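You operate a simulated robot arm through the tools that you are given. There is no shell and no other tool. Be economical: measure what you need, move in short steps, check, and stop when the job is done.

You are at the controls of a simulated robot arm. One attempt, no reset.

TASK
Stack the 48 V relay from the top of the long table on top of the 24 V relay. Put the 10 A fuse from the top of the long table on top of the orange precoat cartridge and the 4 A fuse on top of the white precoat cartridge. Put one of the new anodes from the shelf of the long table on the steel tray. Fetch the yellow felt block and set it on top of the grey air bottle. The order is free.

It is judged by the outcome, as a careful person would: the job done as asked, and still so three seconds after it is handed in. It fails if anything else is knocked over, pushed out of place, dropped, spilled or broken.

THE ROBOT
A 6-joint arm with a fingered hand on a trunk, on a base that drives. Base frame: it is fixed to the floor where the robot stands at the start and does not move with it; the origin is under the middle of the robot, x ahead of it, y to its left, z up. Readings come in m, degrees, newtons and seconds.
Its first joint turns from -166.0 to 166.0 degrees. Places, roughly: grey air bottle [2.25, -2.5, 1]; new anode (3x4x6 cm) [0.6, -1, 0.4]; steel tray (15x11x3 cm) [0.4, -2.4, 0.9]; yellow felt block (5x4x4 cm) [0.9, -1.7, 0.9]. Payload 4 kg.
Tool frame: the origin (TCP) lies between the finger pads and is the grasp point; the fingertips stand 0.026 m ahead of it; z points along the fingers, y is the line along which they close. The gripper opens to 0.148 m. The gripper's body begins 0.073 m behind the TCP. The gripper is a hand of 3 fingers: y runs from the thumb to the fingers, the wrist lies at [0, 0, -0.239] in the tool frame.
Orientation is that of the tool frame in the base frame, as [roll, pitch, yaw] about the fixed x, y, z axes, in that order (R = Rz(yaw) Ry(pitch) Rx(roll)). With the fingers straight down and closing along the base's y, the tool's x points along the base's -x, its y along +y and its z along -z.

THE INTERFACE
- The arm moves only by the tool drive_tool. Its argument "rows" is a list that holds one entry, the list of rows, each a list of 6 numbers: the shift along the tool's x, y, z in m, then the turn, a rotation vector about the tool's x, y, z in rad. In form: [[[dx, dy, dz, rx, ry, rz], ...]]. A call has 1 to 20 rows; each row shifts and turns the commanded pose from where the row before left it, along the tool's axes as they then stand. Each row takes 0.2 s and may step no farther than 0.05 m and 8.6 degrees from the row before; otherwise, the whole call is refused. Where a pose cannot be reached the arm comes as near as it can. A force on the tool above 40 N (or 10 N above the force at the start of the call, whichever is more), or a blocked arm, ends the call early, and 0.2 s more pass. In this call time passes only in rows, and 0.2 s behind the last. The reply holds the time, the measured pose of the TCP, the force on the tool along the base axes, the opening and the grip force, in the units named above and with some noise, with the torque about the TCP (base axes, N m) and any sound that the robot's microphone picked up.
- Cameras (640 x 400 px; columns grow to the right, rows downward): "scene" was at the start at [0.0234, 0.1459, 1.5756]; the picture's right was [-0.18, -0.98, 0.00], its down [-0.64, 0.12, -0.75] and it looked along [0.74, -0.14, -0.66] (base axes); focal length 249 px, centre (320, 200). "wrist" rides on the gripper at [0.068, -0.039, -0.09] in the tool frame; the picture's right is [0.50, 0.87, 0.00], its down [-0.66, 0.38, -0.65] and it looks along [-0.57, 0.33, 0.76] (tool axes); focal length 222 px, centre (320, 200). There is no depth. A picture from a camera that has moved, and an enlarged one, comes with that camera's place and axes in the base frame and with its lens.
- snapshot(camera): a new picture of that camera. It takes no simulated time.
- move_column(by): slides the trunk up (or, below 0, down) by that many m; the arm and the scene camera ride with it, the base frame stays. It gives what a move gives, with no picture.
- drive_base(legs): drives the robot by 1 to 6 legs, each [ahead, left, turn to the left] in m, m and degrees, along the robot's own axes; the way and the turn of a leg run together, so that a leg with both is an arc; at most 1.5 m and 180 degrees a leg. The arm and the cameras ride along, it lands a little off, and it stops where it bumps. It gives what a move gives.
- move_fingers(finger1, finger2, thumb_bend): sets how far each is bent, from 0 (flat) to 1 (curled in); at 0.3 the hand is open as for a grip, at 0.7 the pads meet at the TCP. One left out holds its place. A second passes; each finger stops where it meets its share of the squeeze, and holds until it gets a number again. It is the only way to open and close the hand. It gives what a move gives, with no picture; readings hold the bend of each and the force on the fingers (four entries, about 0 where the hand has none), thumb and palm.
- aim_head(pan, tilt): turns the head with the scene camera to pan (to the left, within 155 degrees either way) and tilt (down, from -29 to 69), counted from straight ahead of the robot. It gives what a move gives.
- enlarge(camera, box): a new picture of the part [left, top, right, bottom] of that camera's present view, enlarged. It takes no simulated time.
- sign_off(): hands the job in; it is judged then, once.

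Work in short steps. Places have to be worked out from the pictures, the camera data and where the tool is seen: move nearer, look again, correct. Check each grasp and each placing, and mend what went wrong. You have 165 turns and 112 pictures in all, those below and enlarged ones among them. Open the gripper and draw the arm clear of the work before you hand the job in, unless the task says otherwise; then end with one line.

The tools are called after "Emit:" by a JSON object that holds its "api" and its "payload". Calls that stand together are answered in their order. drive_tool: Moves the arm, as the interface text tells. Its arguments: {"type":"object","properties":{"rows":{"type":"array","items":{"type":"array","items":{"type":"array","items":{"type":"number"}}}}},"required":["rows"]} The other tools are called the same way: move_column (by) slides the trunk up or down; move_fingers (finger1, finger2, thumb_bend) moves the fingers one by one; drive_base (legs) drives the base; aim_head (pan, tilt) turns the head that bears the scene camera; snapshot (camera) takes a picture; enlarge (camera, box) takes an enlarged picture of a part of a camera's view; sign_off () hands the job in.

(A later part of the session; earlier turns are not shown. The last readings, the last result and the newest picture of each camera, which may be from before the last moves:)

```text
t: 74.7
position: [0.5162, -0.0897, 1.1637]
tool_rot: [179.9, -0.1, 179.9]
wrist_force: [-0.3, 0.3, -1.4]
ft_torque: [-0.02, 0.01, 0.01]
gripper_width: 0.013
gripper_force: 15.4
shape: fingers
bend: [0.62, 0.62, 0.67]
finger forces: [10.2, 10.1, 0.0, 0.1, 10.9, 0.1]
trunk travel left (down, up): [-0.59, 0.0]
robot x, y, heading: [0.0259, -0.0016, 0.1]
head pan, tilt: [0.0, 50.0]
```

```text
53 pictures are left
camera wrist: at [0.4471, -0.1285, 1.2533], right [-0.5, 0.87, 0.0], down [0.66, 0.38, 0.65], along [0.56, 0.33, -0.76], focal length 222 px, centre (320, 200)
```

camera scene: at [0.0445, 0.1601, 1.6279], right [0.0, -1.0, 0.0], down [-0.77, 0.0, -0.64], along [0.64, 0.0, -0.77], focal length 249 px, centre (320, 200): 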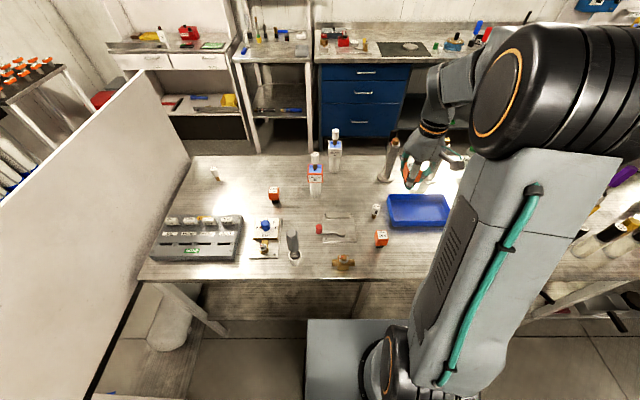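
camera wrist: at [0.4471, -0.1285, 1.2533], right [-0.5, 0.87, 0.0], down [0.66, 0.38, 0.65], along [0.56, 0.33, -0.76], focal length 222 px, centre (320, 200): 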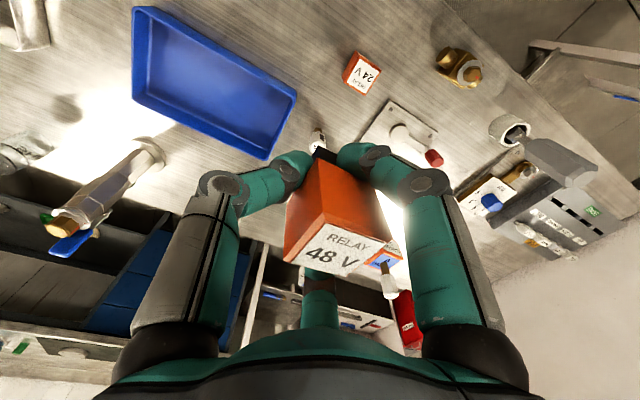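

I enlarge both views to get the 24 V relay's pose and the held relay's tilt.

Emit:
{"api": "enlarge", "payload": {"camera": "wrist", "box": [325, 35, 405, 105]}}

Emit:
{"api": "enlarge", "payload": {"camera": "scene", "box": [360, 110, 480, 260]}}

```text
5.71 times, centred on (365, 70) of wrist
camera zoom: at [0.4471, -0.1285, 1.2533], right [-0.5, 0.87, 0.0], down [0.66, 0.38, 0.65], along [0.56, 0.33, -0.76], focal length 1269 px, centre (63, 943)
```

zoom: 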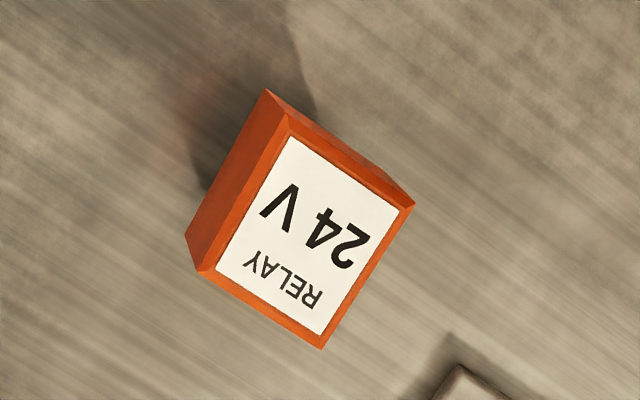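

```text
2.67 times, centred on (420, 185) of scene
camera zoom: at [0.0445, 0.1601, 1.6279], right [0.0, -1.0, 0.0], down [-0.77, 0.0, -0.64], along [0.64, 0.0, -0.77], focal length 663 px, centre (53, 240)
```

zoom: 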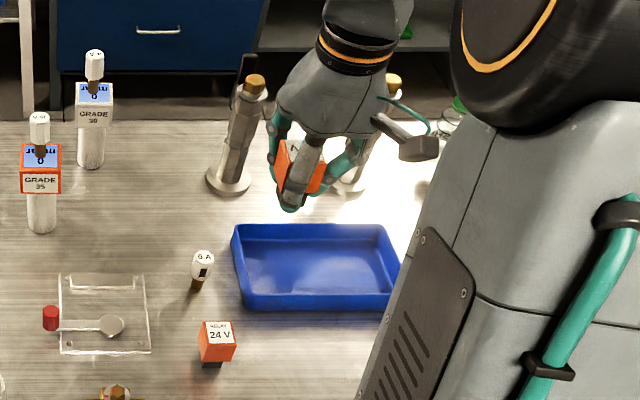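

The 24 V relay is axis-aligned at about (0.477, -0.045). I zoom on the held relay to judge its tilt.

Emit:
{"api": "enlarge", "payload": {"camera": "scene", "box": [395, 145, 435, 195]}}

Emit:
{"api": "enlarge", "payload": {"camera": "wrist", "box": [260, 120, 420, 300]}}

```text
8.00 times, centred on (415, 170) of scene
camera zoom: at [0.0445, 0.1601, 1.6279], right [0.0, -1.0, 0.0], down [-0.77, 0.0, -0.64], along [0.64, 0.0, -0.77], focal length 1990 px, centre (-440, 440)
```

zoom: 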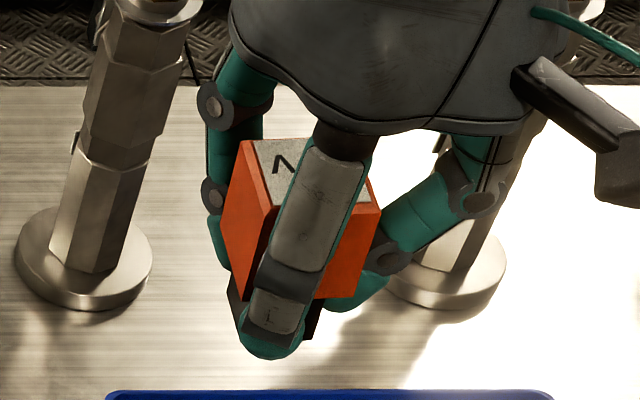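

```text
2.22 times, centred on (340, 210) of wrist
camera zoom: at [0.4471, -0.1285, 1.2533], right [-0.5, 0.87, 0.0], down [0.66, 0.38, 0.65], along [0.56, 0.33, -0.76], focal length 494 px, centre (276, 178)
```

zoom: 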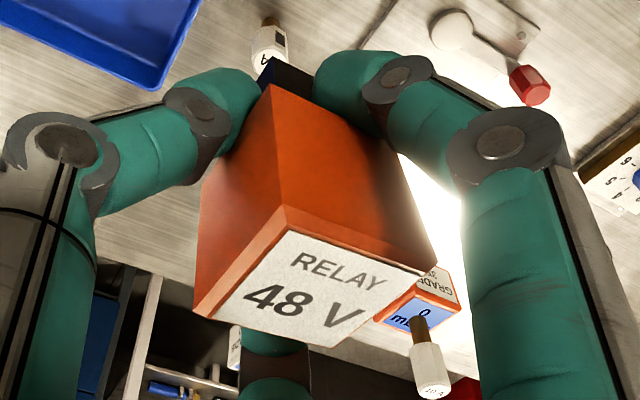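

The held relay leans about 7° toward +y and is ~13 mm off the TCP toward +y. I'll correct tilt and yaw with the wrist and offset the target accordingly: move over, rotate, look.

Emit:
{"api": "drive_tool", "payload": {"rows": [[[0.022, 0.016, 0.04, 0, 0, 0], [0.0225, 0.015, 0.04, 0, 0, 0], [0, 0, 0.02, 0, 0, -0.095], [0, 0, 0, -0.12, 0, 0]]]}}

Emit:
{"api": "enlarge", "payload": {"camera": "wrist", "box": [240, 80, 440, 300]}}

Emit:
{"api": "enlarge", "payload": {"camera": "scene", "box": [340, 170, 420, 260]}}

```text
t: 75.7
position: [0.4711, -0.0585, 1.0659]
tool_rot: [173.0, -0.1, -174.5]
wrist_force: [-0.1, 0.8, 0.0]
ft_torque: [-0.01, 0.02, -0.02]
gripper_width: 0.0125
gripper_force: 15.6
shape: fingers
bend: [0.62, 0.62, 0.67]
finger forces: [10.2, 10.0, 0.0, 0.1, 10.7, 0.1]
trunk travel left (down, up): [-0.59, 0.0]
robot x, y, heading: [0.0279, -0.0019, -0.1]
head pan, tilt: [0.0, 50.0]
```

```text
1.82 times, centred on (340, 190) of wrist
camera zoom: at [0.4065, -0.114, 1.1487], right [-0.58, 0.81, 0.11], down [0.63, 0.36, 0.69], along [0.52, 0.47, -0.71], focal length 404 px, centre (284, 218)
```

zoom: 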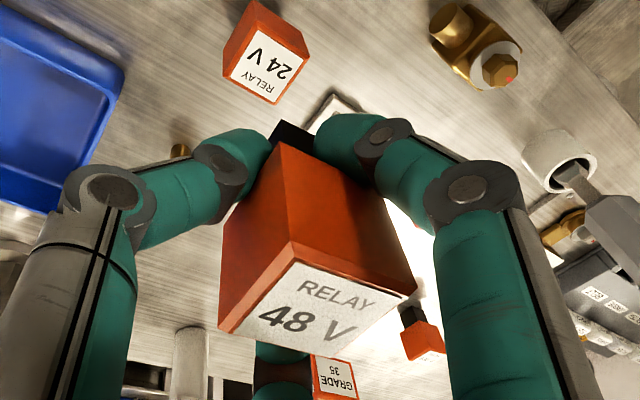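

```text
4.44 times, centred on (380, 215) of scene
camera zoom: at [0.0448, 0.16, 1.628], right [0.0, -1.0, 0.0], down [-0.77, 0.0, -0.64], along [0.64, 0.0, -0.77], focal length 1106 px, centre (53, 133)
```

zoom: 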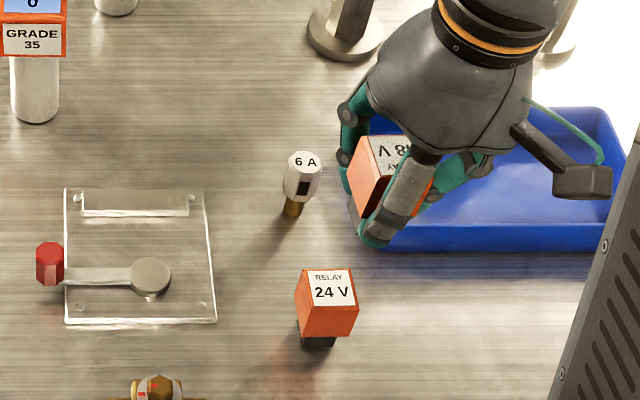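

Verticality looks right now. I descend 6 cm vertically (in tilted-tool axes) and check alignment.

Emit:
{"api": "drive_tool", "payload": {"rows": [[[0, -0.0036, 0.0298, 0, 0, 0], [0, -0.0036, 0.0298, 0, 0, 0]]]}}

Emit:
{"api": "enlarge", "payload": {"camera": "scene", "box": [350, 180, 420, 260]}}

Emit:
{"api": "enlarge", "payload": {"camera": "wrist", "box": [240, 80, 440, 300]}}

```text
t: 76.3
position: [0.4716, -0.059, 1.0023]
tool_rot: [173.0, -0.1, -174.7]
wrist_force: [0.2, -0.5, -0.9]
ft_torque: [0.01, -0.02, -0.03]
gripper_width: 0.0128
gripper_force: 15.5
shape: fingers
bend: [0.62, 0.62, 0.67]
finger forces: [10.2, 10.1, 0.0, 0.0, 10.7, 0.0]
trunk travel left (down, up): [-0.59, 0.0]
robot x, y, heading: [0.0245, -0.0021, 0.0]
head pan, tilt: [0.0, 50.0]
```

```text
5.00 times, centred on (385, 220) of scene
camera zoom: at [0.045, 0.1599, 1.628], right [0.0, -1.0, 0.0], down [-0.77, 0.0, -0.64], along [0.64, 0.0, -0.77], focal length 1244 px, centre (-5, 100)
```

zoom: 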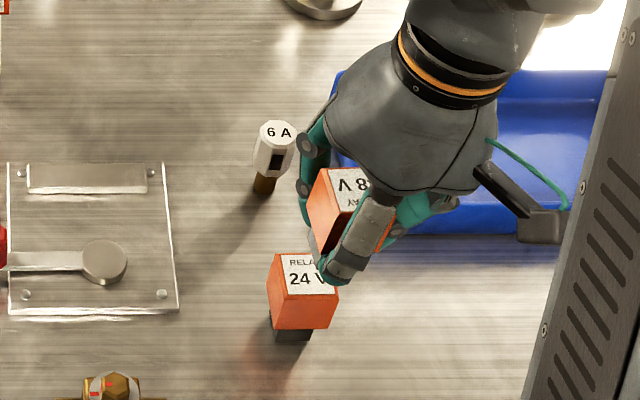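

```text
1.82 times, centred on (340, 190) of wrist
camera zoom: at [0.4075, -0.1151, 1.0869], right [-0.58, 0.81, 0.11], down [0.63, 0.36, 0.69], along [0.52, 0.47, -0.71], focal length 404 px, centre (284, 218)
```

zoom: 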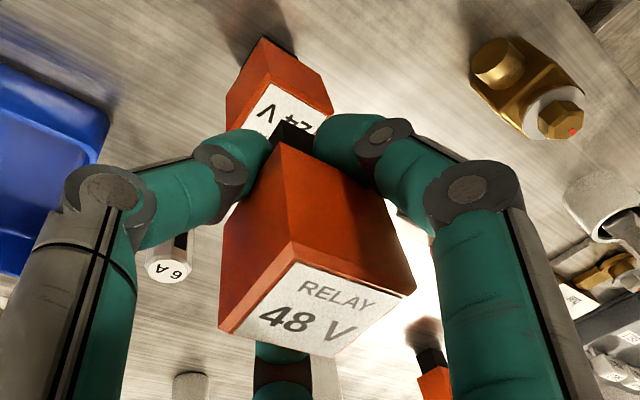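

Top of the held relay is at about (0.470, -0.052); I need a precise look at its neck and tilt.

Emit:
{"api": "enlarge", "payload": {"camera": "wrist", "box": [280, 90, 370, 190]}}

Emit:
{"api": "enlarge", "payload": {"camera": "scene", "box": [400, 200, 440, 240]}}

Emit:
{"api": "enlarge", "payload": {"camera": "scene", "box": [395, 205, 430, 245]}}

```text
4.00 times, centred on (325, 140) of wrist
camera zoom: at [0.4075, -0.1151, 1.0869], right [-0.58, 0.81, 0.11], down [0.63, 0.36, 0.69], along [0.52, 0.47, -0.71], focal length 888 px, centre (300, 440)
```

zoom: 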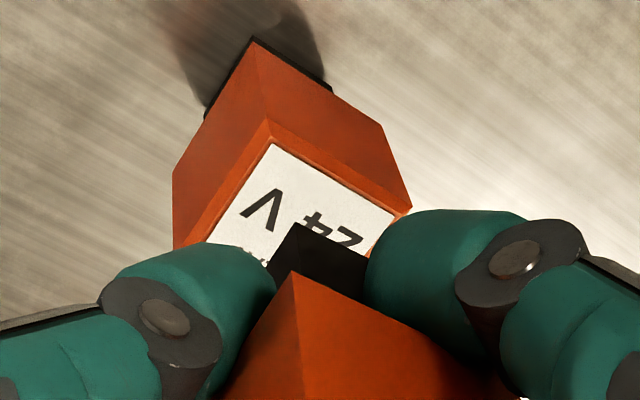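

```text
10.00 times, centred on (420, 220) of scene
camera zoom: at [0.045, 0.1599, 1.628], right [0.0, -1.0, 0.0], down [-0.77, 0.0, -0.64], along [0.64, 0.0, -0.77], focal length 2488 px, centre (-680, 0)
```

zoom: 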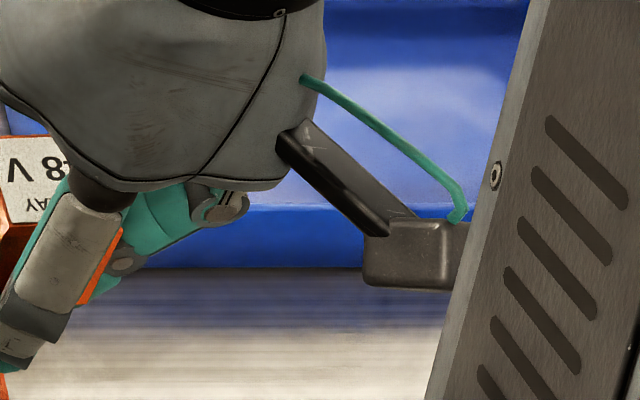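

```text
10.00 times, centred on (412, 225) of scene
camera zoom: at [0.045, 0.1599, 1.628], right [0.0, -1.0, 0.0], down [-0.77, 0.0, -0.64], along [0.64, 0.0, -0.77], focal length 2488 px, centre (-605, -50)
```

zoom: 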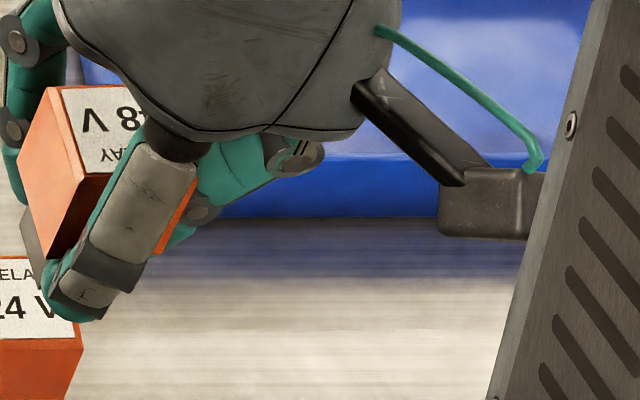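

The relay is upright, about 6 mm short in both x and y, with ~4 cm of height left. I shift and descend 3 cm.

Emit:
{"api": "drive_tool", "payload": {"rows": [[[-0.0065, 0.0054, 0, 0, 0, 0], [0, -0.0018, 0.0149, 0, 0, 0], [0, -0.0015, 0.0124, 0, 0, 0]]]}}

Emit:
{"api": "enlarge", "payload": {"camera": "wrist", "box": [270, 90, 390, 210]}}

Emit:
{"api": "enlarge", "payload": {"camera": "scene", "box": [365, 200, 425, 260]}}

```text
t: 77.1
position: [0.4764, -0.0526, 0.9771]
tool_rot: [173.1, -0.2, -174.6]
wrist_force: [-0.2, 0.1, -1.0]
ft_torque: [0.05, 0.01, 0.01]
gripper_width: 0.0128
gripper_force: 15.4
shape: fingers
bend: [0.62, 0.62, 0.67]
finger forces: [10.2, 10.1, 0.0, 0.0, 10.7, 0.0]
trunk travel left (down, up): [-0.59, 0.0]
robot x, y, heading: [0.0241, 0.0012, -0.1]
head pan, tilt: [0.0, 50.0]
```

```text
3.33 times, centred on (330, 150) of wrist
camera zoom: at [0.4131, -0.1083, 1.0604], right [-0.58, 0.81, 0.11], down [0.63, 0.36, 0.69], along [0.52, 0.47, -0.71], focal length 740 px, centre (287, 367)
```

zoom: 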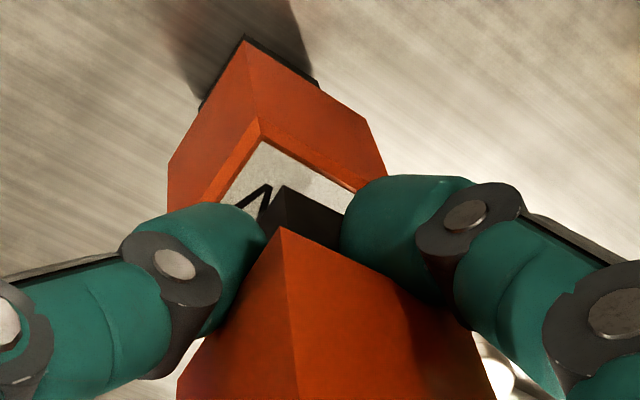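

```text
6.67 times, centred on (395, 230) of scene
camera zoom: at [0.0447, 0.16, 1.628], right [0.0, -1.0, 0.0], down [-0.77, 0.0, -0.64], along [0.64, 0.0, -0.77], focal length 1658 px, centre (-180, 0)
```

zoom: 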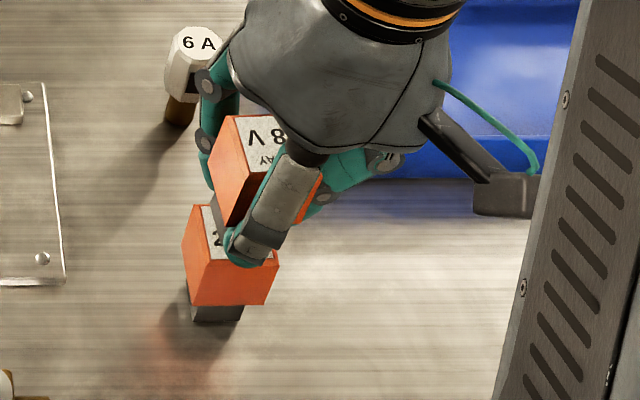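

Nearly aligned (neck ~3 mm toward the near corner). I nudge and descend in small steps to contact.

Emit:
{"api": "drive_tool", "payload": {"rows": [[[-0.003, 0.002, 0, 0, 0, 0], [0, -0.0012, 0.0099, 0, 0, 0], [0, 0, 0, 0, 0, 0]]]}}

Emit:
{"api": "drive_tool", "payload": {"rows": [[[0, -0.0004, 0.003, 0, 0, 0], [0, 0, 0, 0, 0, 0]]]}}

Emit:
{"api": "enlarge", "payload": {"camera": "scene", "box": [365, 200, 425, 260]}}

```text
t: 77.9
position: [0.4809, -0.0523, 0.9678]
tool_rot: [173.0, 0.0, -174.7]
wrist_force: [-0.1, 1.1, -1.2]
ft_torque: [-0.02, 0.01, 0.0]
gripper_width: 0.013
gripper_force: 15.6
shape: fingers
bend: [0.62, 0.62, 0.67]
finger forces: [10.2, 10.0, 0.1, 0.0, 10.6, 0.1]
trunk travel left (down, up): [-0.59, 0.0]
robot x, y, heading: [0.0228, -0.0017, 0.3]
head pan, tilt: [0.0, 50.0]
```

```text
t: 78.5
position: [0.4797, -0.051, 0.9646]
tool_rot: [173.2, 0.0, -174.7]
wrist_force: [0.0, -0.2, 8.1]
ft_torque: [0.01, 0.01, -0.01]
gripper_width: 0.0121
gripper_force: 17.4
shape: fingers
bend: [0.61, 0.61, 0.67]
finger forces: [11.0, 11.1, 0.0, 0.0, 12.4, 0.1]
trunk travel left (down, up): [-0.59, 0.0]
robot x, y, heading: [0.0301, -0.0012, -0.5]
head pan, tilt: [0.0, 50.0]
```

```text
6.67 times, centred on (395, 230) of scene
camera zoom: at [0.044, 0.1602, 1.6281], right [0.0, -1.0, 0.0], down [-0.77, 0.0, -0.64], along [0.64, 0.0, -0.77], focal length 1658 px, centre (-180, 0)
```

zoom: 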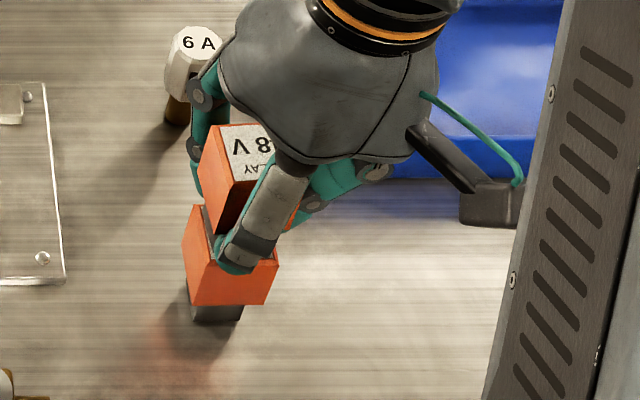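

Contact at 8 N. I relieve about 1 mm and open.

Emit:
{"api": "drive_tool", "payload": {"rows": [[[0, 0.0002, -0.0015, 0, 0, 0], [0, 0, 0, 0, 0, 0]]]}}

Emit:
{"api": "move_fingers", "payload": {"finger1": 0.42, "finger2": 0.42, "thumb_bend": 0.42}}

Emit:
{"api": "snapshot", "payload": {"camera": "wrist"}}

Emit:
{"api": "enlarge", "payload": {"camera": "scene", "box": [355, 190, 435, 260]}}

```text
t: 79.1
position: [0.4796, -0.0505, 0.9659]
tool_rot: [173.0, -0.1, -174.8]
wrist_force: [-0.6, -0.6, 0.5]
ft_torque: [-0.02, -0.02, 0.0]
gripper_width: 0.0124
gripper_force: 16.7
shape: fingers
bend: [0.61, 0.61, 0.67]
finger forces: [10.7, 10.3, 0.0, 0.0, 12.2, 0.0]
trunk travel left (down, up): [-0.59, 0.0]
robot x, y, heading: [0.0271, -0.0033, -0.1]
head pan, tilt: [0.0, 50.0]
```

```text
t: 80.1
position: [0.4802, -0.049, 0.9647]
tool_rot: [173.0, -0.1, -174.6]
wrist_force: [0.8, -0.2, 0.2]
ft_torque: [-0.04, -0.03, 0.0]
gripper_width: 0.088
gripper_force: 0.0
shape: fingers
bend: [0.42, 0.42, 0.42]
finger forces: [0.0, 0.0, 0.0, 0.1, 0.0, 0.0]
trunk travel left (down, up): [-0.59, 0.0]
robot x, y, heading: [0.0232, -0.0001, -0.1]
head pan, tilt: [0.0, 50.0]
```

```text
38 pictures are left
camera wrist: at [0.4159, -0.1061, 1.0498], right [-0.58, 0.81, 0.11], down [0.63, 0.36, 0.69], along [0.52, 0.47, -0.71], focal length 222 px, centre (320, 200)
```

wrist: 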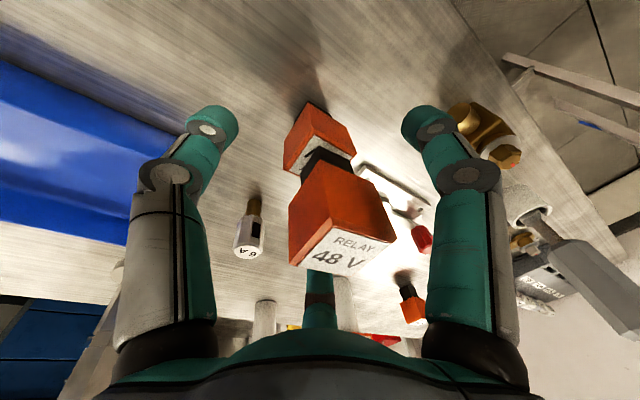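

```text
5.71 times, centred on (395, 225) of scene
camera zoom: at [0.0445, 0.1601, 1.6279], right [0.0, -1.0, 0.0], down [-0.77, 0.0, -0.64], along [0.64, 0.0, -0.77], focal length 1422 px, centre (-109, 57)
```

zoom: 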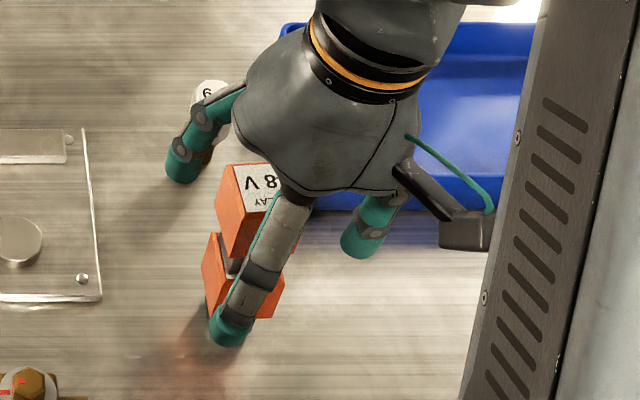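

The stack stands. I rise vertically, level the hand, and raise clear.

Emit:
{"api": "drive_tool", "payload": {"rows": [[[0, 0.0024, -0.0199, 0, 0, 0], [0, 0.0036, -0.0298, 0, 0, 0], [0, 0.0048, -0.0397, 0, 0, 0], [0, 0.0048, -0.0397, 0.12, 0, 0], [0, 0, -0.04, 0, 0, 0.095]]]}}

Emit:
{"api": "snapshot", "payload": {"camera": "scene"}}

```text
t: 81.3
position: [0.4783, -0.054, 1.1375]
tool_rot: [-179.9, -0.1, 180.0]
wrist_force: [0.0, -0.3, 0.7]
ft_torque: [-0.04, -0.01, 0.01]
gripper_width: 0.088
gripper_force: 0.0
shape: fingers
bend: [0.42, 0.42, 0.42]
finger forces: [0.0, 0.1, 0.1, 0.0, 0.0, 0.1]
trunk travel left (down, up): [-0.59, 0.0]
robot x, y, heading: [0.0271, -0.001, -0.2]
head pan, tilt: [0.0, 50.0]
```

```text
36 pictures are left
camera scene: at [0.0442, 0.1604, 1.6279], right [0.0, -1.0, 0.0], down [-0.77, 0.0, -0.64], along [0.64, 0.0, -0.77], focal length 249 px, centre (320, 200)
```

scene: 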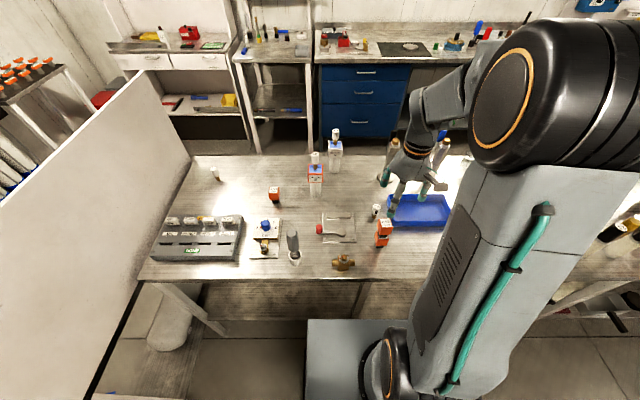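

The stack is fine. Next the anode: I retract the arm, back off and drive right to y≈-0.95 to look onto the shelf.

Emit:
{"api": "drive_tool", "payload": {"rows": [[[0.05, 0, 0, 0, 0, 0], [0.05, 0, 0, 0, 0, 0], [0.05, 0, 0, 0, 0, 0], [0.05, 0, 0, 0, 0, 0]]]}}

Emit:
{"api": "drive_base", "payload": {"legs": [[-0.28, 0, 0], [0, -0.9, 0]]}}

Emit:
{"api": "aim_head", "payload": {"pan": 0, "tilt": 52}}

Emit:
{"api": "snapshot", "payload": {"camera": "scene"}}

```text
t: 82.3
position: [0.278, -0.0528, 1.1373]
tool_rot: [179.8, -0.1, 179.9]
wrist_force: [1.6, 0.5, 0.3]
ft_torque: [-0.01, 0.0, 0.01]
gripper_width: 0.088
gripper_force: 0.0
shape: fingers
bend: [0.42, 0.42, 0.42]
finger forces: [0.0, 0.0, 0.0, 0.0, 0.0, 0.0]
trunk travel left (down, up): [-0.59, 0.0]
robot x, y, heading: [0.0278, -0.0002, -0.2]
head pan, tilt: [0.0, 50.0]
```

```text
t: 88.6
position: [-0.0196, -0.9615, 1.1361]
tool_rot: [179.9, 0.0, 178.9]
wrist_force: [0.5, 0.7, -0.3]
ft_torque: [0.02, 0.03, 0.01]
gripper_width: 0.0882
gripper_force: 0.1
shape: fingers
bend: [0.42, 0.42, 0.42]
finger forces: [0.0, 0.0, 0.0, 0.0, 0.0, 0.1]
trunk travel left (down, up): [-0.59, 0.0]
robot x, y, heading: [-0.2696, -0.909, -1.3]
head pan, tilt: [0.0, 50.0]
```

```text
t: 89.3
position: [-0.0178, -0.9629, 1.1379]
tool_rot: [179.9, -0.1, 178.9]
wrist_force: [-0.8, -0.2, 0.1]
ft_torque: [0.02, 0.02, -0.01]
gripper_width: 0.0881
gripper_force: 0.0
shape: fingers
bend: [0.42, 0.42, 0.42]
finger forces: [0.1, 0.1, 0.0, 0.1, 0.1, 0.0]
trunk travel left (down, up): [-0.59, 0.0]
robot x, y, heading: [-0.2713, -0.91, -1.1]
head pan, tilt: [0.0, 52.0]
```

```text
35 pictures are left
camera scene: at [-0.2513, -0.7454, 1.6253], right [-0.02, -1.0, 0.0], down [-0.79, 0.02, -0.62], along [0.62, -0.01, -0.79], focal length 249 px, centre (320, 200)
```

scene: 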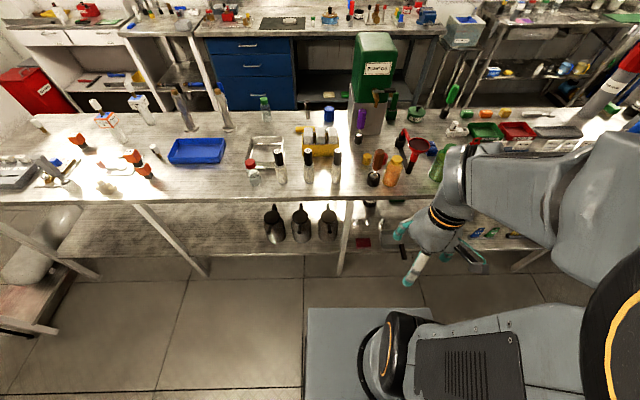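

Items on the shelf to the right are partly hidden; I enlarge that area.

Emit:
{"api": "enlarge", "payload": {"camera": "scene", "box": [255, 190, 415, 270]}}

```text
4.00 times, centred on (335, 230) of scene
camera zoom: at [-0.2513, -0.7454, 1.6253], right [-0.02, -1.0, 0.0], down [-0.79, 0.02, -0.62], along [0.62, -0.01, -0.79], focal length 995 px, centre (260, 80)
```

zoom: 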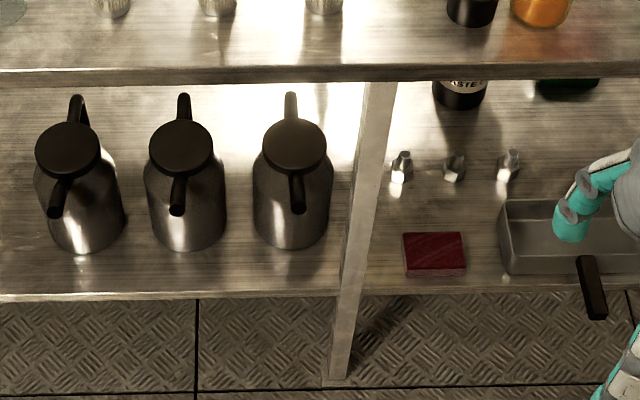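

The three bright hex pieces at y≈-0.96, -1.04, -1.12 on the shelf (x≈0.56) must be the new anodes. I move the base a bit nearer, lower the trunk, and tilt the hand 30° forward.

Emit:
{"api": "drive_base", "payload": {"legs": [[0.15, -0.08, 1.1]]}}

Emit:
{"api": "move_column", "payload": {"by": -0.55}}

Emit:
{"api": "drive_tool", "payload": {"rows": [[[0, 0, 0, 0, -0.131, 0], [0, 0, 0, 0, -0.131, 0], [0, 0, 0, 0, -0.131, 0], [0, 0, 0, 0, -0.131, 0]]]}}

Emit:
{"api": "snapshot", "payload": {"camera": "wrist"}}

```text
t: 90.7
position: [0.1326, -1.0408, 1.1357]
tool_rot: [180.0, -0.1, -179.9]
wrist_force: [-0.4, -0.2, 0.6]
ft_torque: [0.02, 0.02, 0.02]
gripper_width: 0.0882
gripper_force: 0.1
shape: fingers
bend: [0.42, 0.42, 0.42]
finger forces: [0.1, 0.0, 0.0, 0.0, 0.0, 0.1]
trunk travel left (down, up): [-0.59, 0.0]
robot x, y, heading: [-0.1252, -0.9901, 0.1]
head pan, tilt: [0.0, 52.0]
```

```text
refused: -0.55 is not a number from -0.4 to 0.4
```

```text
t: 91.7
position: [0.1719, -1.057, 1.2033]
tool_rot: [180.0, 30.0, 179.9]
wrist_force: [-0.2, -0.2, 0.7]
ft_torque: [-0.01, -0.04, -0.01]
gripper_width: 0.0879
gripper_force: 0.0
shape: fingers
bend: [0.42, 0.42, 0.42]
finger forces: [0.0, 0.0, 0.0, 0.0, 0.0, 0.0]
out of reach, approached as far as the arm can: row 1, 2, 3, 4
trunk travel left (down, up): [-0.59, 0.0]
robot x, y, heading: [-0.1202, -0.9921, 0.2]
head pan, tilt: [0.0, 52.0]
```

```text
33 pictures are left
camera wrist: at [0.0652, -1.0967, 1.2478], right [-0.43, 0.87, -0.25], down [0.24, 0.38, 0.89], along [0.87, 0.33, -0.37], focal length 222 px, centre (320, 200)
```

wrist: 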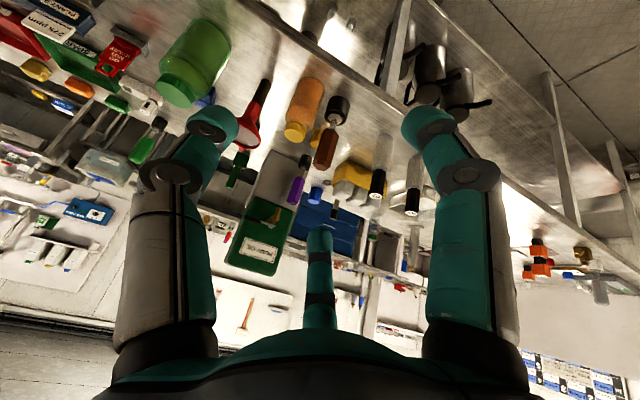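

The column call was refused (max 0.4 per call); tilt worked. I lower in two moves.

Emit:
{"api": "move_column", "payload": {"by": -0.4}}

Emit:
{"api": "move_column", "payload": {"by": -0.14}}

Emit:
{"api": "snapshot", "payload": {"camera": "wrist"}}

```text
t: 95.8
position: [0.1583, -1.0522, 0.8401]
tool_rot: [177.6, 26.4, 178.6]
wrist_force: [0.0, -0.4, 0.8]
ft_torque: [-0.03, 0.01, 0.02]
gripper_width: 0.0879
gripper_force: 0.0
shape: fingers
bend: [0.42, 0.42, 0.42]
finger forces: [0.0, 0.1, 0.0, 0.1, 0.1, 0.0]
trunk travel left (down, up): [-0.241, 0.349]
robot x, y, heading: [-0.1222, -0.9866, 0.2]
head pan, tilt: [0.0, 52.0]
stopped: the arm was blocked; the commanded pose is now the measured one
```

```text
t: 97.6
position: [0.1581, -1.0528, 0.7986]
tool_rot: [176.6, 24.8, 177.8]
wrist_force: [0.1, -0.1, 0.4]
ft_torque: [-0.01, 0.02, 0.0]
gripper_width: 0.0883
gripper_force: 0.1
shape: fingers
bend: [0.42, 0.42, 0.42]
finger forces: [0.0, 0.1, 0.0, 0.0, 0.0, 0.0]
trunk travel left (down, up): [-0.203, 0.387]
robot x, y, heading: [-0.1224, -0.9886, 0.2]
head pan, tilt: [0.0, 52.0]
stopped: the arm was blocked; the commanded pose is now the measured one
```

```text
32 pictures are left
camera wrist: at [0.0566, -1.0936, 0.8488], right [-0.44, 0.88, -0.16], down [0.32, 0.33, 0.89], along [0.84, 0.34, -0.43], focal length 222 px, centre (320, 200)
```

wrist: 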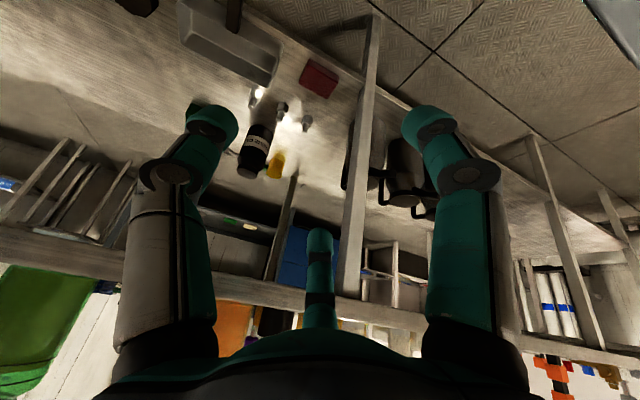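

The arm got blocked while lowering; I look with the head camera to see by what.

Emit:
{"api": "aim_head", "payload": {"pan": -25, "tilt": 60}}

Emit:
{"api": "snapshot", "payload": {"camera": "scene"}}

```text
t: 98.5
position: [0.1581, -1.0535, 0.7957]
tool_rot: [176.5, 24.5, 177.7]
wrist_force: [0.1, -0.3, 0.3]
ft_torque: [0.03, 0.01, 0.02]
gripper_width: 0.0878
gripper_force: 0.1
shape: fingers
bend: [0.42, 0.42, 0.42]
finger forces: [0.0, 0.0, 0.1, 0.0, 0.0, 0.0]
trunk travel left (down, up): [-0.203, 0.387]
robot x, y, heading: [-0.1225, -0.9866, 0.0]
head pan, tilt: [-25.0, 60.0]
```

```text
31 pictures are left
camera scene: at [-0.1201, -0.8559, 1.2391], right [-0.42, -0.91, 0.0], down [-0.79, 0.36, -0.5], along [0.45, -0.21, -0.87], focal length 249 px, centre (320, 200)
```

scene: 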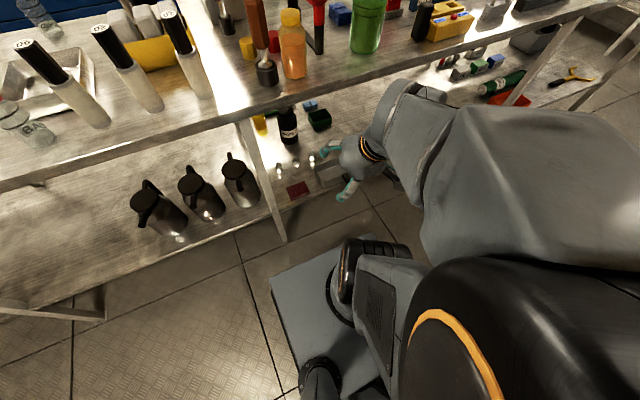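

Likely the folded upper arm meets the robot's own rear tower. I raise a bit, back the base off, extend the arm forward, then lower.

Emit:
{"api": "move_column", "payload": {"by": 0.15}}

Emit:
{"api": "drive_base", "payload": {"legs": [[-0.22, 0, 0]]}}

Emit:
{"api": "drive_tool", "payload": {"rows": [[[-0.045, 0, 0.021, 0.03, -0.04, 0.02], [-0.045, 0, 0.021, 0.03, -0.04, 0.02], [-0.043, 0, 0.024, 0, 0, 0], [-0.043, 0, 0.025, 0, 0, 0], [-0.043, 0, 0.025, 0, 0, 0]]]}}

Emit:
{"api": "move_column", "payload": {"by": -0.3}}

```text
t: 100.3
position: [0.159, -1.0537, 0.9388]
tool_rot: [176.7, 25.1, 178.1]
wrist_force: [0.3, 0.0, -0.1]
ft_torque: [0.02, 0.01, 0.0]
gripper_width: 0.0882
gripper_force: 0.0
shape: fingers
bend: [0.42, 0.42, 0.42]
finger forces: [0.1, 0.0, 0.0, 0.1, 0.1, 0.0]
trunk travel left (down, up): [-0.353, 0.237]
robot x, y, heading: [-0.1218, -0.9882, 0.2]
head pan, tilt: [-25.0, 60.0]
```

```text
t: 102.0
position: [-0.0608, -1.0537, 0.939]
tool_rot: [176.7, 24.9, 178.1]
wrist_force: [0.1, 0.3, 0.4]
ft_torque: [-0.02, 0.01, 0.02]
gripper_width: 0.0882
gripper_force: 0.0
shape: fingers
bend: [0.42, 0.42, 0.42]
finger forces: [0.0, 0.1, 0.0, 0.0, 0.1, 0.0]
trunk travel left (down, up): [-0.353, 0.237]
robot x, y, heading: [-0.341, -0.9921, 0.2]
head pan, tilt: [-25.0, 60.0]
```

```text
t: 103.2
position: [0.1913, -1.0622, 0.9408]
tool_rot: [178.9, 29.6, 175.4]
wrist_force: [-0.5, 0.0, 0.6]
ft_torque: [-0.05, 0.0, 0.0]
gripper_width: 0.0882
gripper_force: 0.1
shape: fingers
bend: [0.42, 0.42, 0.42]
finger forces: [0.1, 0.0, 0.0, 0.0, 0.1, 0.0]
trunk travel left (down, up): [-0.353, 0.237]
robot x, y, heading: [-0.3424, -0.9886, 0.2]
head pan, tilt: [-25.0, 60.0]
```

```text
t: 106.2
position: [0.1917, -1.0636, 0.6398]
tool_rot: [178.8, 29.4, 175.3]
wrist_force: [0.2, 0.4, -0.2]
ft_torque: [-0.01, 0.0, -0.03]
gripper_width: 0.0883
gripper_force: 0.1
shape: fingers
bend: [0.42, 0.42, 0.42]
finger forces: [0.0, 0.0, 0.0, 0.0, 0.0, 0.1]
trunk travel left (down, up): [-0.053, 0.537]
robot x, y, heading: [-0.343, -0.9893, 0.2]
head pan, tilt: [-25.0, 60.0]
```

Lowered freely. I lower the hand 0.12 m more and take a wrist view of the shelf.

Emit:
{"api": "drive_tool", "payload": {"rows": [[[0.02, 0, 0.0346, 0, 0, 0], [0.02, 0, 0.0346, 0, 0, 0], [0.02, 0, 0.0346, 0, 0, 0.05]]]}}

Emit:
{"api": "snapshot", "payload": {"camera": "wrist"}}

```text
t: 107.0
position: [0.1895, -1.0607, 0.5196]
tool_rot: [177.7, 29.4, 172.6]
wrist_force: [-0.6, -0.3, 0.7]
ft_torque: [0.0, 0.01, 0.0]
gripper_width: 0.0883
gripper_force: 0.0
shape: fingers
bend: [0.42, 0.42, 0.42]
finger forces: [0.1, 0.1, 0.1, 0.0, 0.0, 0.1]
trunk travel left (down, up): [-0.053, 0.537]
robot x, y, heading: [-0.3377, -0.9917, 0.1]
head pan, tilt: [-25.0, 60.0]
```

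```text
30 pictures are left
camera wrist: at [0.0819, -1.0906, 0.5624], right [-0.34, 0.92, -0.21], down [0.29, 0.32, 0.9], along [0.9, 0.25, -0.37], focal length 222 px, centre (320, 200)
```

wrist: 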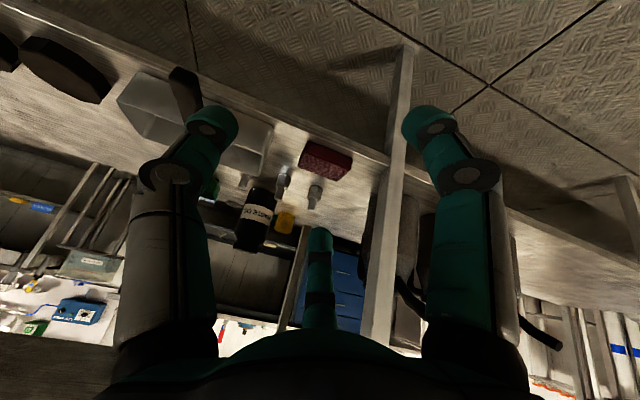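

Triangulating, the right-hand anode is at about (0.578, -1.134, centre z 0.35) with neighbours only on its +y side, so I pick that. I correct the yaw, lower slightly, and drive the base in.

Emit:
{"api": "drive_tool", "payload": {"rows": [[[0.0125, 0, 0.0217, 0, 0, -0.065], [0.0125, 0, 0.0217, 0, 0, -0.065]]]}}

Emit:
{"api": "drive_base", "payload": {"legs": [[0.22, -0.08, 0]]}}

Emit:
{"api": "enlarge", "payload": {"camera": "wrist", "box": [200, 60, 440, 260]}}

```text
t: 107.5
position: [0.2091, -1.0581, 0.5029]
tool_rot: [-178.4, 29.0, -179.3]
wrist_force: [-0.3, 0.1, 0.8]
ft_torque: [0.02, 0.04, 0.0]
gripper_width: 0.0882
gripper_force: 0.0
shape: fingers
bend: [0.42, 0.42, 0.42]
finger forces: [0.0, 0.0, 0.0, 0.0, 0.0, 0.0]
out of reach, approached as far as the arm can: row 1, 2
trunk travel left (down, up): [-0.053, 0.537]
robot x, y, heading: [-0.341, -0.9909, 0.4]
head pan, tilt: [-25.0, 60.0]
```

```text
t: 109.3
position: [0.4307, -1.1407, 0.5044]
tool_rot: [-178.5, 28.8, -179.6]
wrist_force: [-0.3, -0.1, 0.6]
ft_torque: [-0.01, 0.04, 0.01]
gripper_width: 0.0884
gripper_force: 0.1
shape: fingers
bend: [0.42, 0.42, 0.42]
finger forces: [0.0, 0.1, 0.1, 0.0, 0.0, 0.0]
trunk travel left (down, up): [-0.053, 0.537]
robot x, y, heading: [-0.1231, -1.0668, 0.0]
head pan, tilt: [-25.0, 60.0]
```

```text
2.00 times, centred on (320, 160) of wrist
camera zoom: at [0.3247, -1.1784, 0.5499], right [-0.43, 0.86, -0.26], down [0.26, 0.4, 0.88], along [0.86, 0.31, -0.4], focal length 444 px, centre (320, 280)
```

zoom: 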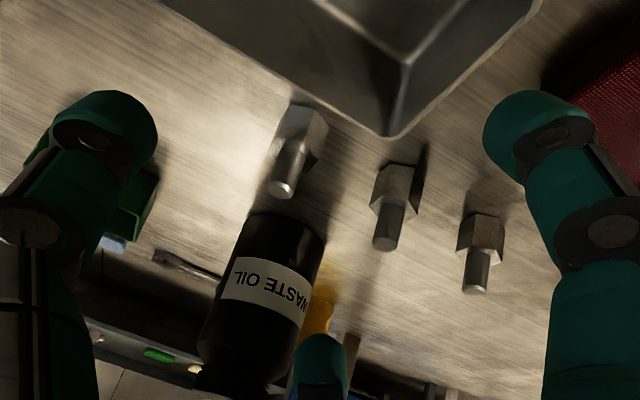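

Clear view: hex-based anodes with a stud on top. The box crowds the right one, so I take the left one at (0.570, -0.968), stud top z≈0.384. I narrow the hand and move to a standoff along the tool axis.

Emit:
{"api": "move_fingers", "payload": {"finger1": 0.5, "finger2": 0.5, "thumb_bend": 0.5}}

Emit:
{"api": "drive_tool", "payload": {"rows": [[[-0.0106, 0.0346, 0.0143, 0, 0, 0], [-0.0106, 0.0346, 0.0143, 0, 0, 0], [-0.0106, 0.0346, 0.0143, 0, 0, 0], [-0.0106, 0.0346, 0.0143, 0, 0, 0], [-0.0106, 0.0346, 0.0143, 0, 0, 0]]]}}

Emit:
{"api": "enlarge", "payload": {"camera": "wrist", "box": [220, 60, 420, 260]}}

```text
t: 110.3
position: [0.43, -1.1408, 0.5045]
tool_rot: [-178.5, 28.8, -179.6]
wrist_force: [-0.1, -0.6, 0.5]
ft_torque: [-0.03, -0.03, -0.02]
gripper_width: 0.0625
gripper_force: 0.1
shape: fingers
bend: [0.5, 0.5, 0.5]
finger forces: [0.0, 0.1, 0.1, 0.0, 0.0, 0.0]
trunk travel left (down, up): [-0.053, 0.537]
robot x, y, heading: [-0.1195, -1.0706, 0.1]
head pan, tilt: [-25.0, 60.0]
```

```text
t: 111.5
position: [0.5055, -0.9828, 0.4656]
tool_rot: [-178.5, 28.9, -179.7]
wrist_force: [-0.8, -0.3, -0.3]
ft_torque: [0.04, 0.04, 0.03]
gripper_width: 0.0626
gripper_force: 0.0
shape: fingers
bend: [0.5, 0.5, 0.5]
finger forces: [0.0, 0.0, 0.1, 0.1, 0.0, 0.0]
out of reach, approached as far as the arm can: row 2
trunk travel left (down, up): [-0.053, 0.537]
robot x, y, heading: [-0.1246, -1.0671, -0.1]
head pan, tilt: [-25.0, 60.0]
```

```text
2.00 times, centred on (320, 160) of wrist
camera zoom: at [0.4005, -1.02, 0.5116], right [-0.43, 0.86, -0.26], down [0.26, 0.4, 0.88], along [0.86, 0.31, -0.4], focal length 444 px, centre (320, 280)
```

zoom: 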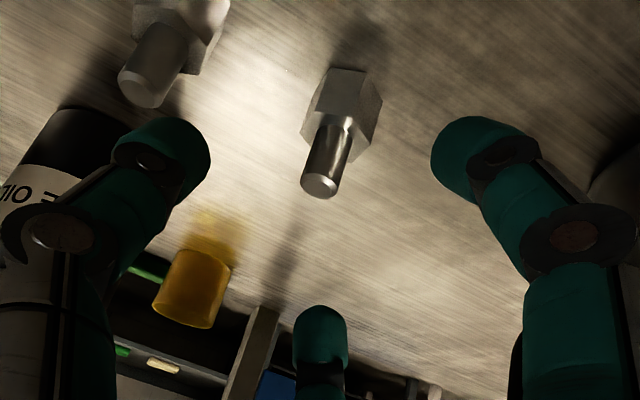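

Centred well. I go in about 65 % of the way and check.

Emit:
{"api": "drive_tool", "payload": {"rows": [[[-0.004, 0.006, 0.033, 0, 0, 0], [-0.004, 0.006, 0.033, 0, 0, 0]]]}}

Emit:
{"api": "snapshot", "payload": {"camera": "wrist"}}

```text
t: 112.1
position: [0.5447, -0.9724, 0.4124]
tool_rot: [-178.5, 28.9, -179.6]
wrist_force: [0.6, -0.5, 0.7]
ft_torque: [0.02, 0.0, -0.01]
gripper_width: 0.0624
gripper_force: 0.0
shape: fingers
bend: [0.5, 0.5, 0.5]
finger forces: [0.0, 0.1, 0.0, 0.0, 0.1, 0.1]
trunk travel left (down, up): [-0.053, 0.537]
robot x, y, heading: [-0.1188, -1.0716, 0.0]
head pan, tilt: [-25.0, 60.0]
```

```text
27 pictures are left
camera wrist: at [0.4398, -1.0096, 0.4582], right [-0.43, 0.86, -0.26], down [0.26, 0.4, 0.88], along [0.86, 0.31, -0.4], focal length 222 px, centre (320, 200)
```

wrist: 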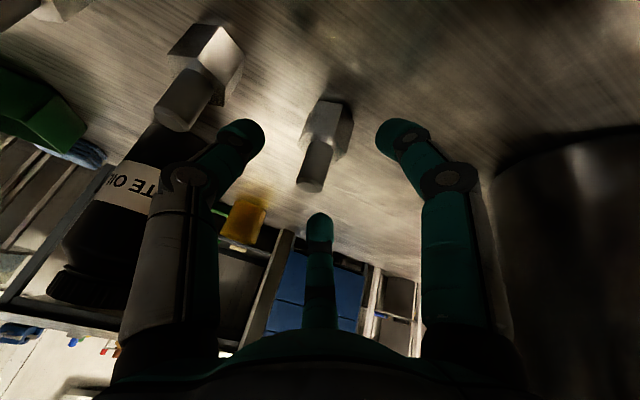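

Aligned. I go the last 3.7 cm and close gently.

Emit:
{"api": "drive_tool", "payload": {"rows": [[[-0.0015, 0.001, 0.019, 0, 0, 0], [-0.0015, 0.001, 0.018, 0, 0, 0]]]}}

Emit:
{"api": "move_fingers", "payload": {"finger1": 0.75, "finger2": 0.75, "thumb_bend": 0.75}}

Emit:
{"api": "snapshot", "payload": {"camera": "wrist"}}

```text
t: 112.7
position: [0.5646, -0.9694, 0.3824]
tool_rot: [-178.5, 29.1, -179.6]
wrist_force: [-3.2, -0.5, 14.8]
ft_torque: [0.24, 0.29, 0.02]
gripper_width: 0.0541
gripper_force: 7.6
shape: fingers
bend: [0.55, 0.5, 0.5]
finger forces: [15.5, 0.0, 0.1, 0.0, 0.0, 0.1]
trunk travel left (down, up): [-0.053, 0.537]
robot x, y, heading: [-0.1199, -1.0692, -0.1]
head pan, tilt: [-25.0, 60.0]
```

```text
t: 113.7
position: [0.5639, -0.9699, 0.3799]
tool_rot: [-178.5, 28.8, -179.7]
wrist_force: [0.2, -0.6, -0.9]
ft_torque: [0.0, 0.02, 0.0]
gripper_width: 0.0269
gripper_force: 18.3
shape: fingers
bend: [0.61, 0.72, 0.65]
finger forces: [12.3, 6.9, 0.0, 0.0, 16.1, 0.0]
trunk travel left (down, up): [-0.053, 0.537]
robot x, y, heading: [-0.1223, -1.0698, 0.4]
head pan, tilt: [-25.0, 60.0]
```

```text
26 pictures are left
camera wrist: at [0.4594, -1.0078, 0.4271], right [-0.43, 0.86, -0.26], down [0.26, 0.4, 0.88], along [0.86, 0.31, -0.4], focal length 222 px, centre (320, 200)
```

wrist: 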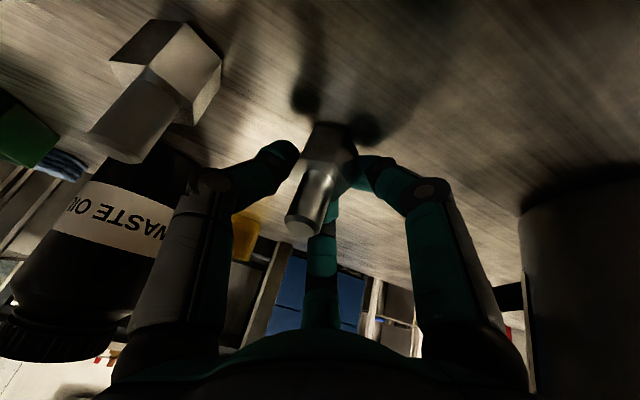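

It grips the hex body. I lift 4 cm vertically and check.

Emit:
{"api": "drive_tool", "payload": {"rows": [[[-0.0096, 0, -0.0175, 0, 0, 0], [-0.0096, 0, -0.0175, 0, 0, 0]]]}}

Emit:
{"api": "snapshot", "payload": {"camera": "wrist"}}

```text
t: 114.3
position: [0.5645, -0.9696, 0.4192]
tool_rot: [-178.5, 28.7, -179.7]
wrist_force: [0.2, 0.2, 0.0]
ft_torque: [0.02, -0.04, -0.05]
gripper_width: 0.027
gripper_force: 17.6
shape: fingers
bend: [0.61, 0.72, 0.65]
finger forces: [12.1, 6.7, 0.0, 0.0, 15.9, 0.0]
trunk travel left (down, up): [-0.053, 0.537]
robot x, y, heading: [-0.1234, -1.0705, -0.1]
head pan, tilt: [-25.0, 60.0]
```

```text
25 pictures are left
camera wrist: at [0.4599, -1.0063, 0.4664], right [-0.43, 0.86, -0.26], down [0.26, 0.4, 0.88], along [0.86, 0.31, -0.4], focal length 222 px, centre (320, 200)
```

wrist: 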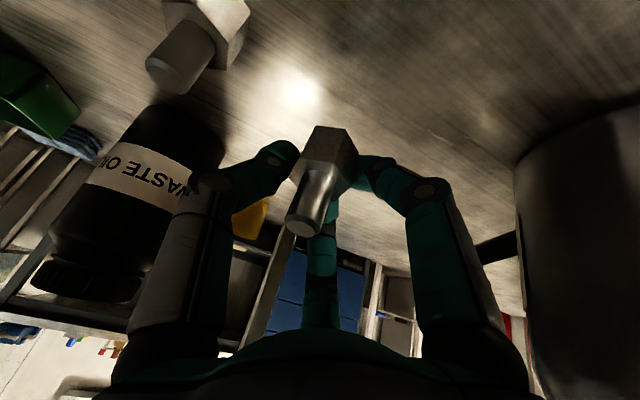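

Held securely. I lift a little more, draw out from under the table with arm and base, then raise the trunk.

Emit:
{"api": "drive_tool", "payload": {"rows": [[[-0.0144, 0, -0.0262, 0, 0, 0], [0.0437, 0, -0.024, 0, 0, 0], [0.0437, 0, -0.024, 0, 0, 0], [0.0437, 0, -0.024, 0, 0, 0]]]}}

Emit:
{"api": "drive_base", "payload": {"legs": [[-0.22, 0, 0]]}}

Emit:
{"api": "move_column", "payload": {"by": 0.4}}

Emit:
{"api": "move_column", "payload": {"by": 0.12}}

```text
t: 115.3
position: [0.4123, -0.9681, 0.4493]
tool_rot: [-178.5, 28.8, -179.7]
wrist_force: [0.7, -0.8, -1.0]
ft_torque: [-0.01, 0.01, -0.02]
gripper_width: 0.0263
gripper_force: 17.3
shape: fingers
bend: [0.61, 0.72, 0.65]
finger forces: [11.7, 6.4, 0.1, 0.0, 15.2, 0.0]
trunk travel left (down, up): [-0.053, 0.537]
robot x, y, heading: [-0.1215, -1.0669, 0.2]
head pan, tilt: [-25.0, 60.0]
```

```text
t: 117.0
position: [0.1891, -0.968, 0.4511]
tool_rot: [-178.5, 28.8, -179.5]
wrist_force: [0.4, 0.1, -0.8]
ft_torque: [-0.03, 0.01, 0.01]
gripper_width: 0.0265
gripper_force: 17.1
shape: fingers
bend: [0.61, 0.72, 0.65]
finger forces: [11.8, 6.5, 0.0, 0.0, 15.2, 0.1]
trunk travel left (down, up): [-0.053, 0.537]
robot x, y, heading: [-0.3431, -1.0688, 0.2]
head pan, tilt: [-25.0, 60.0]
```

```text
t: 120.8
position: [0.1888, -0.9673, 0.8501]
tool_rot: [-178.5, 28.9, -179.5]
wrist_force: [0.1, 0.5, -1.2]
ft_torque: [-0.04, 0.01, 0.01]
gripper_width: 0.0264
gripper_force: 16.9
shape: fingers
bend: [0.61, 0.72, 0.65]
finger forces: [11.9, 6.4, 0.0, 0.0, 15.1, 0.0]
trunk travel left (down, up): [-0.453, 0.137]
robot x, y, heading: [-0.3428, -1.0684, 0.0]
head pan, tilt: [-25.0, 60.0]
```

```text
t: 122.3
position: [0.188, -0.9681, 0.9696]
tool_rot: [-178.5, 28.8, -179.4]
wrist_force: [0.4, -0.4, -0.5]
ft_torque: [0.0, 0.01, -0.02]
gripper_width: 0.0262
gripper_force: 16.4
shape: fingers
bend: [0.61, 0.72, 0.65]
finger forces: [11.9, 6.3, 0.0, 0.1, 15.1, 0.1]
trunk travel left (down, up): [-0.573, 0.017]
robot x, y, heading: [-0.3453, -1.0702, 0.3]
head pan, tilt: [-25.0, 60.0]
```

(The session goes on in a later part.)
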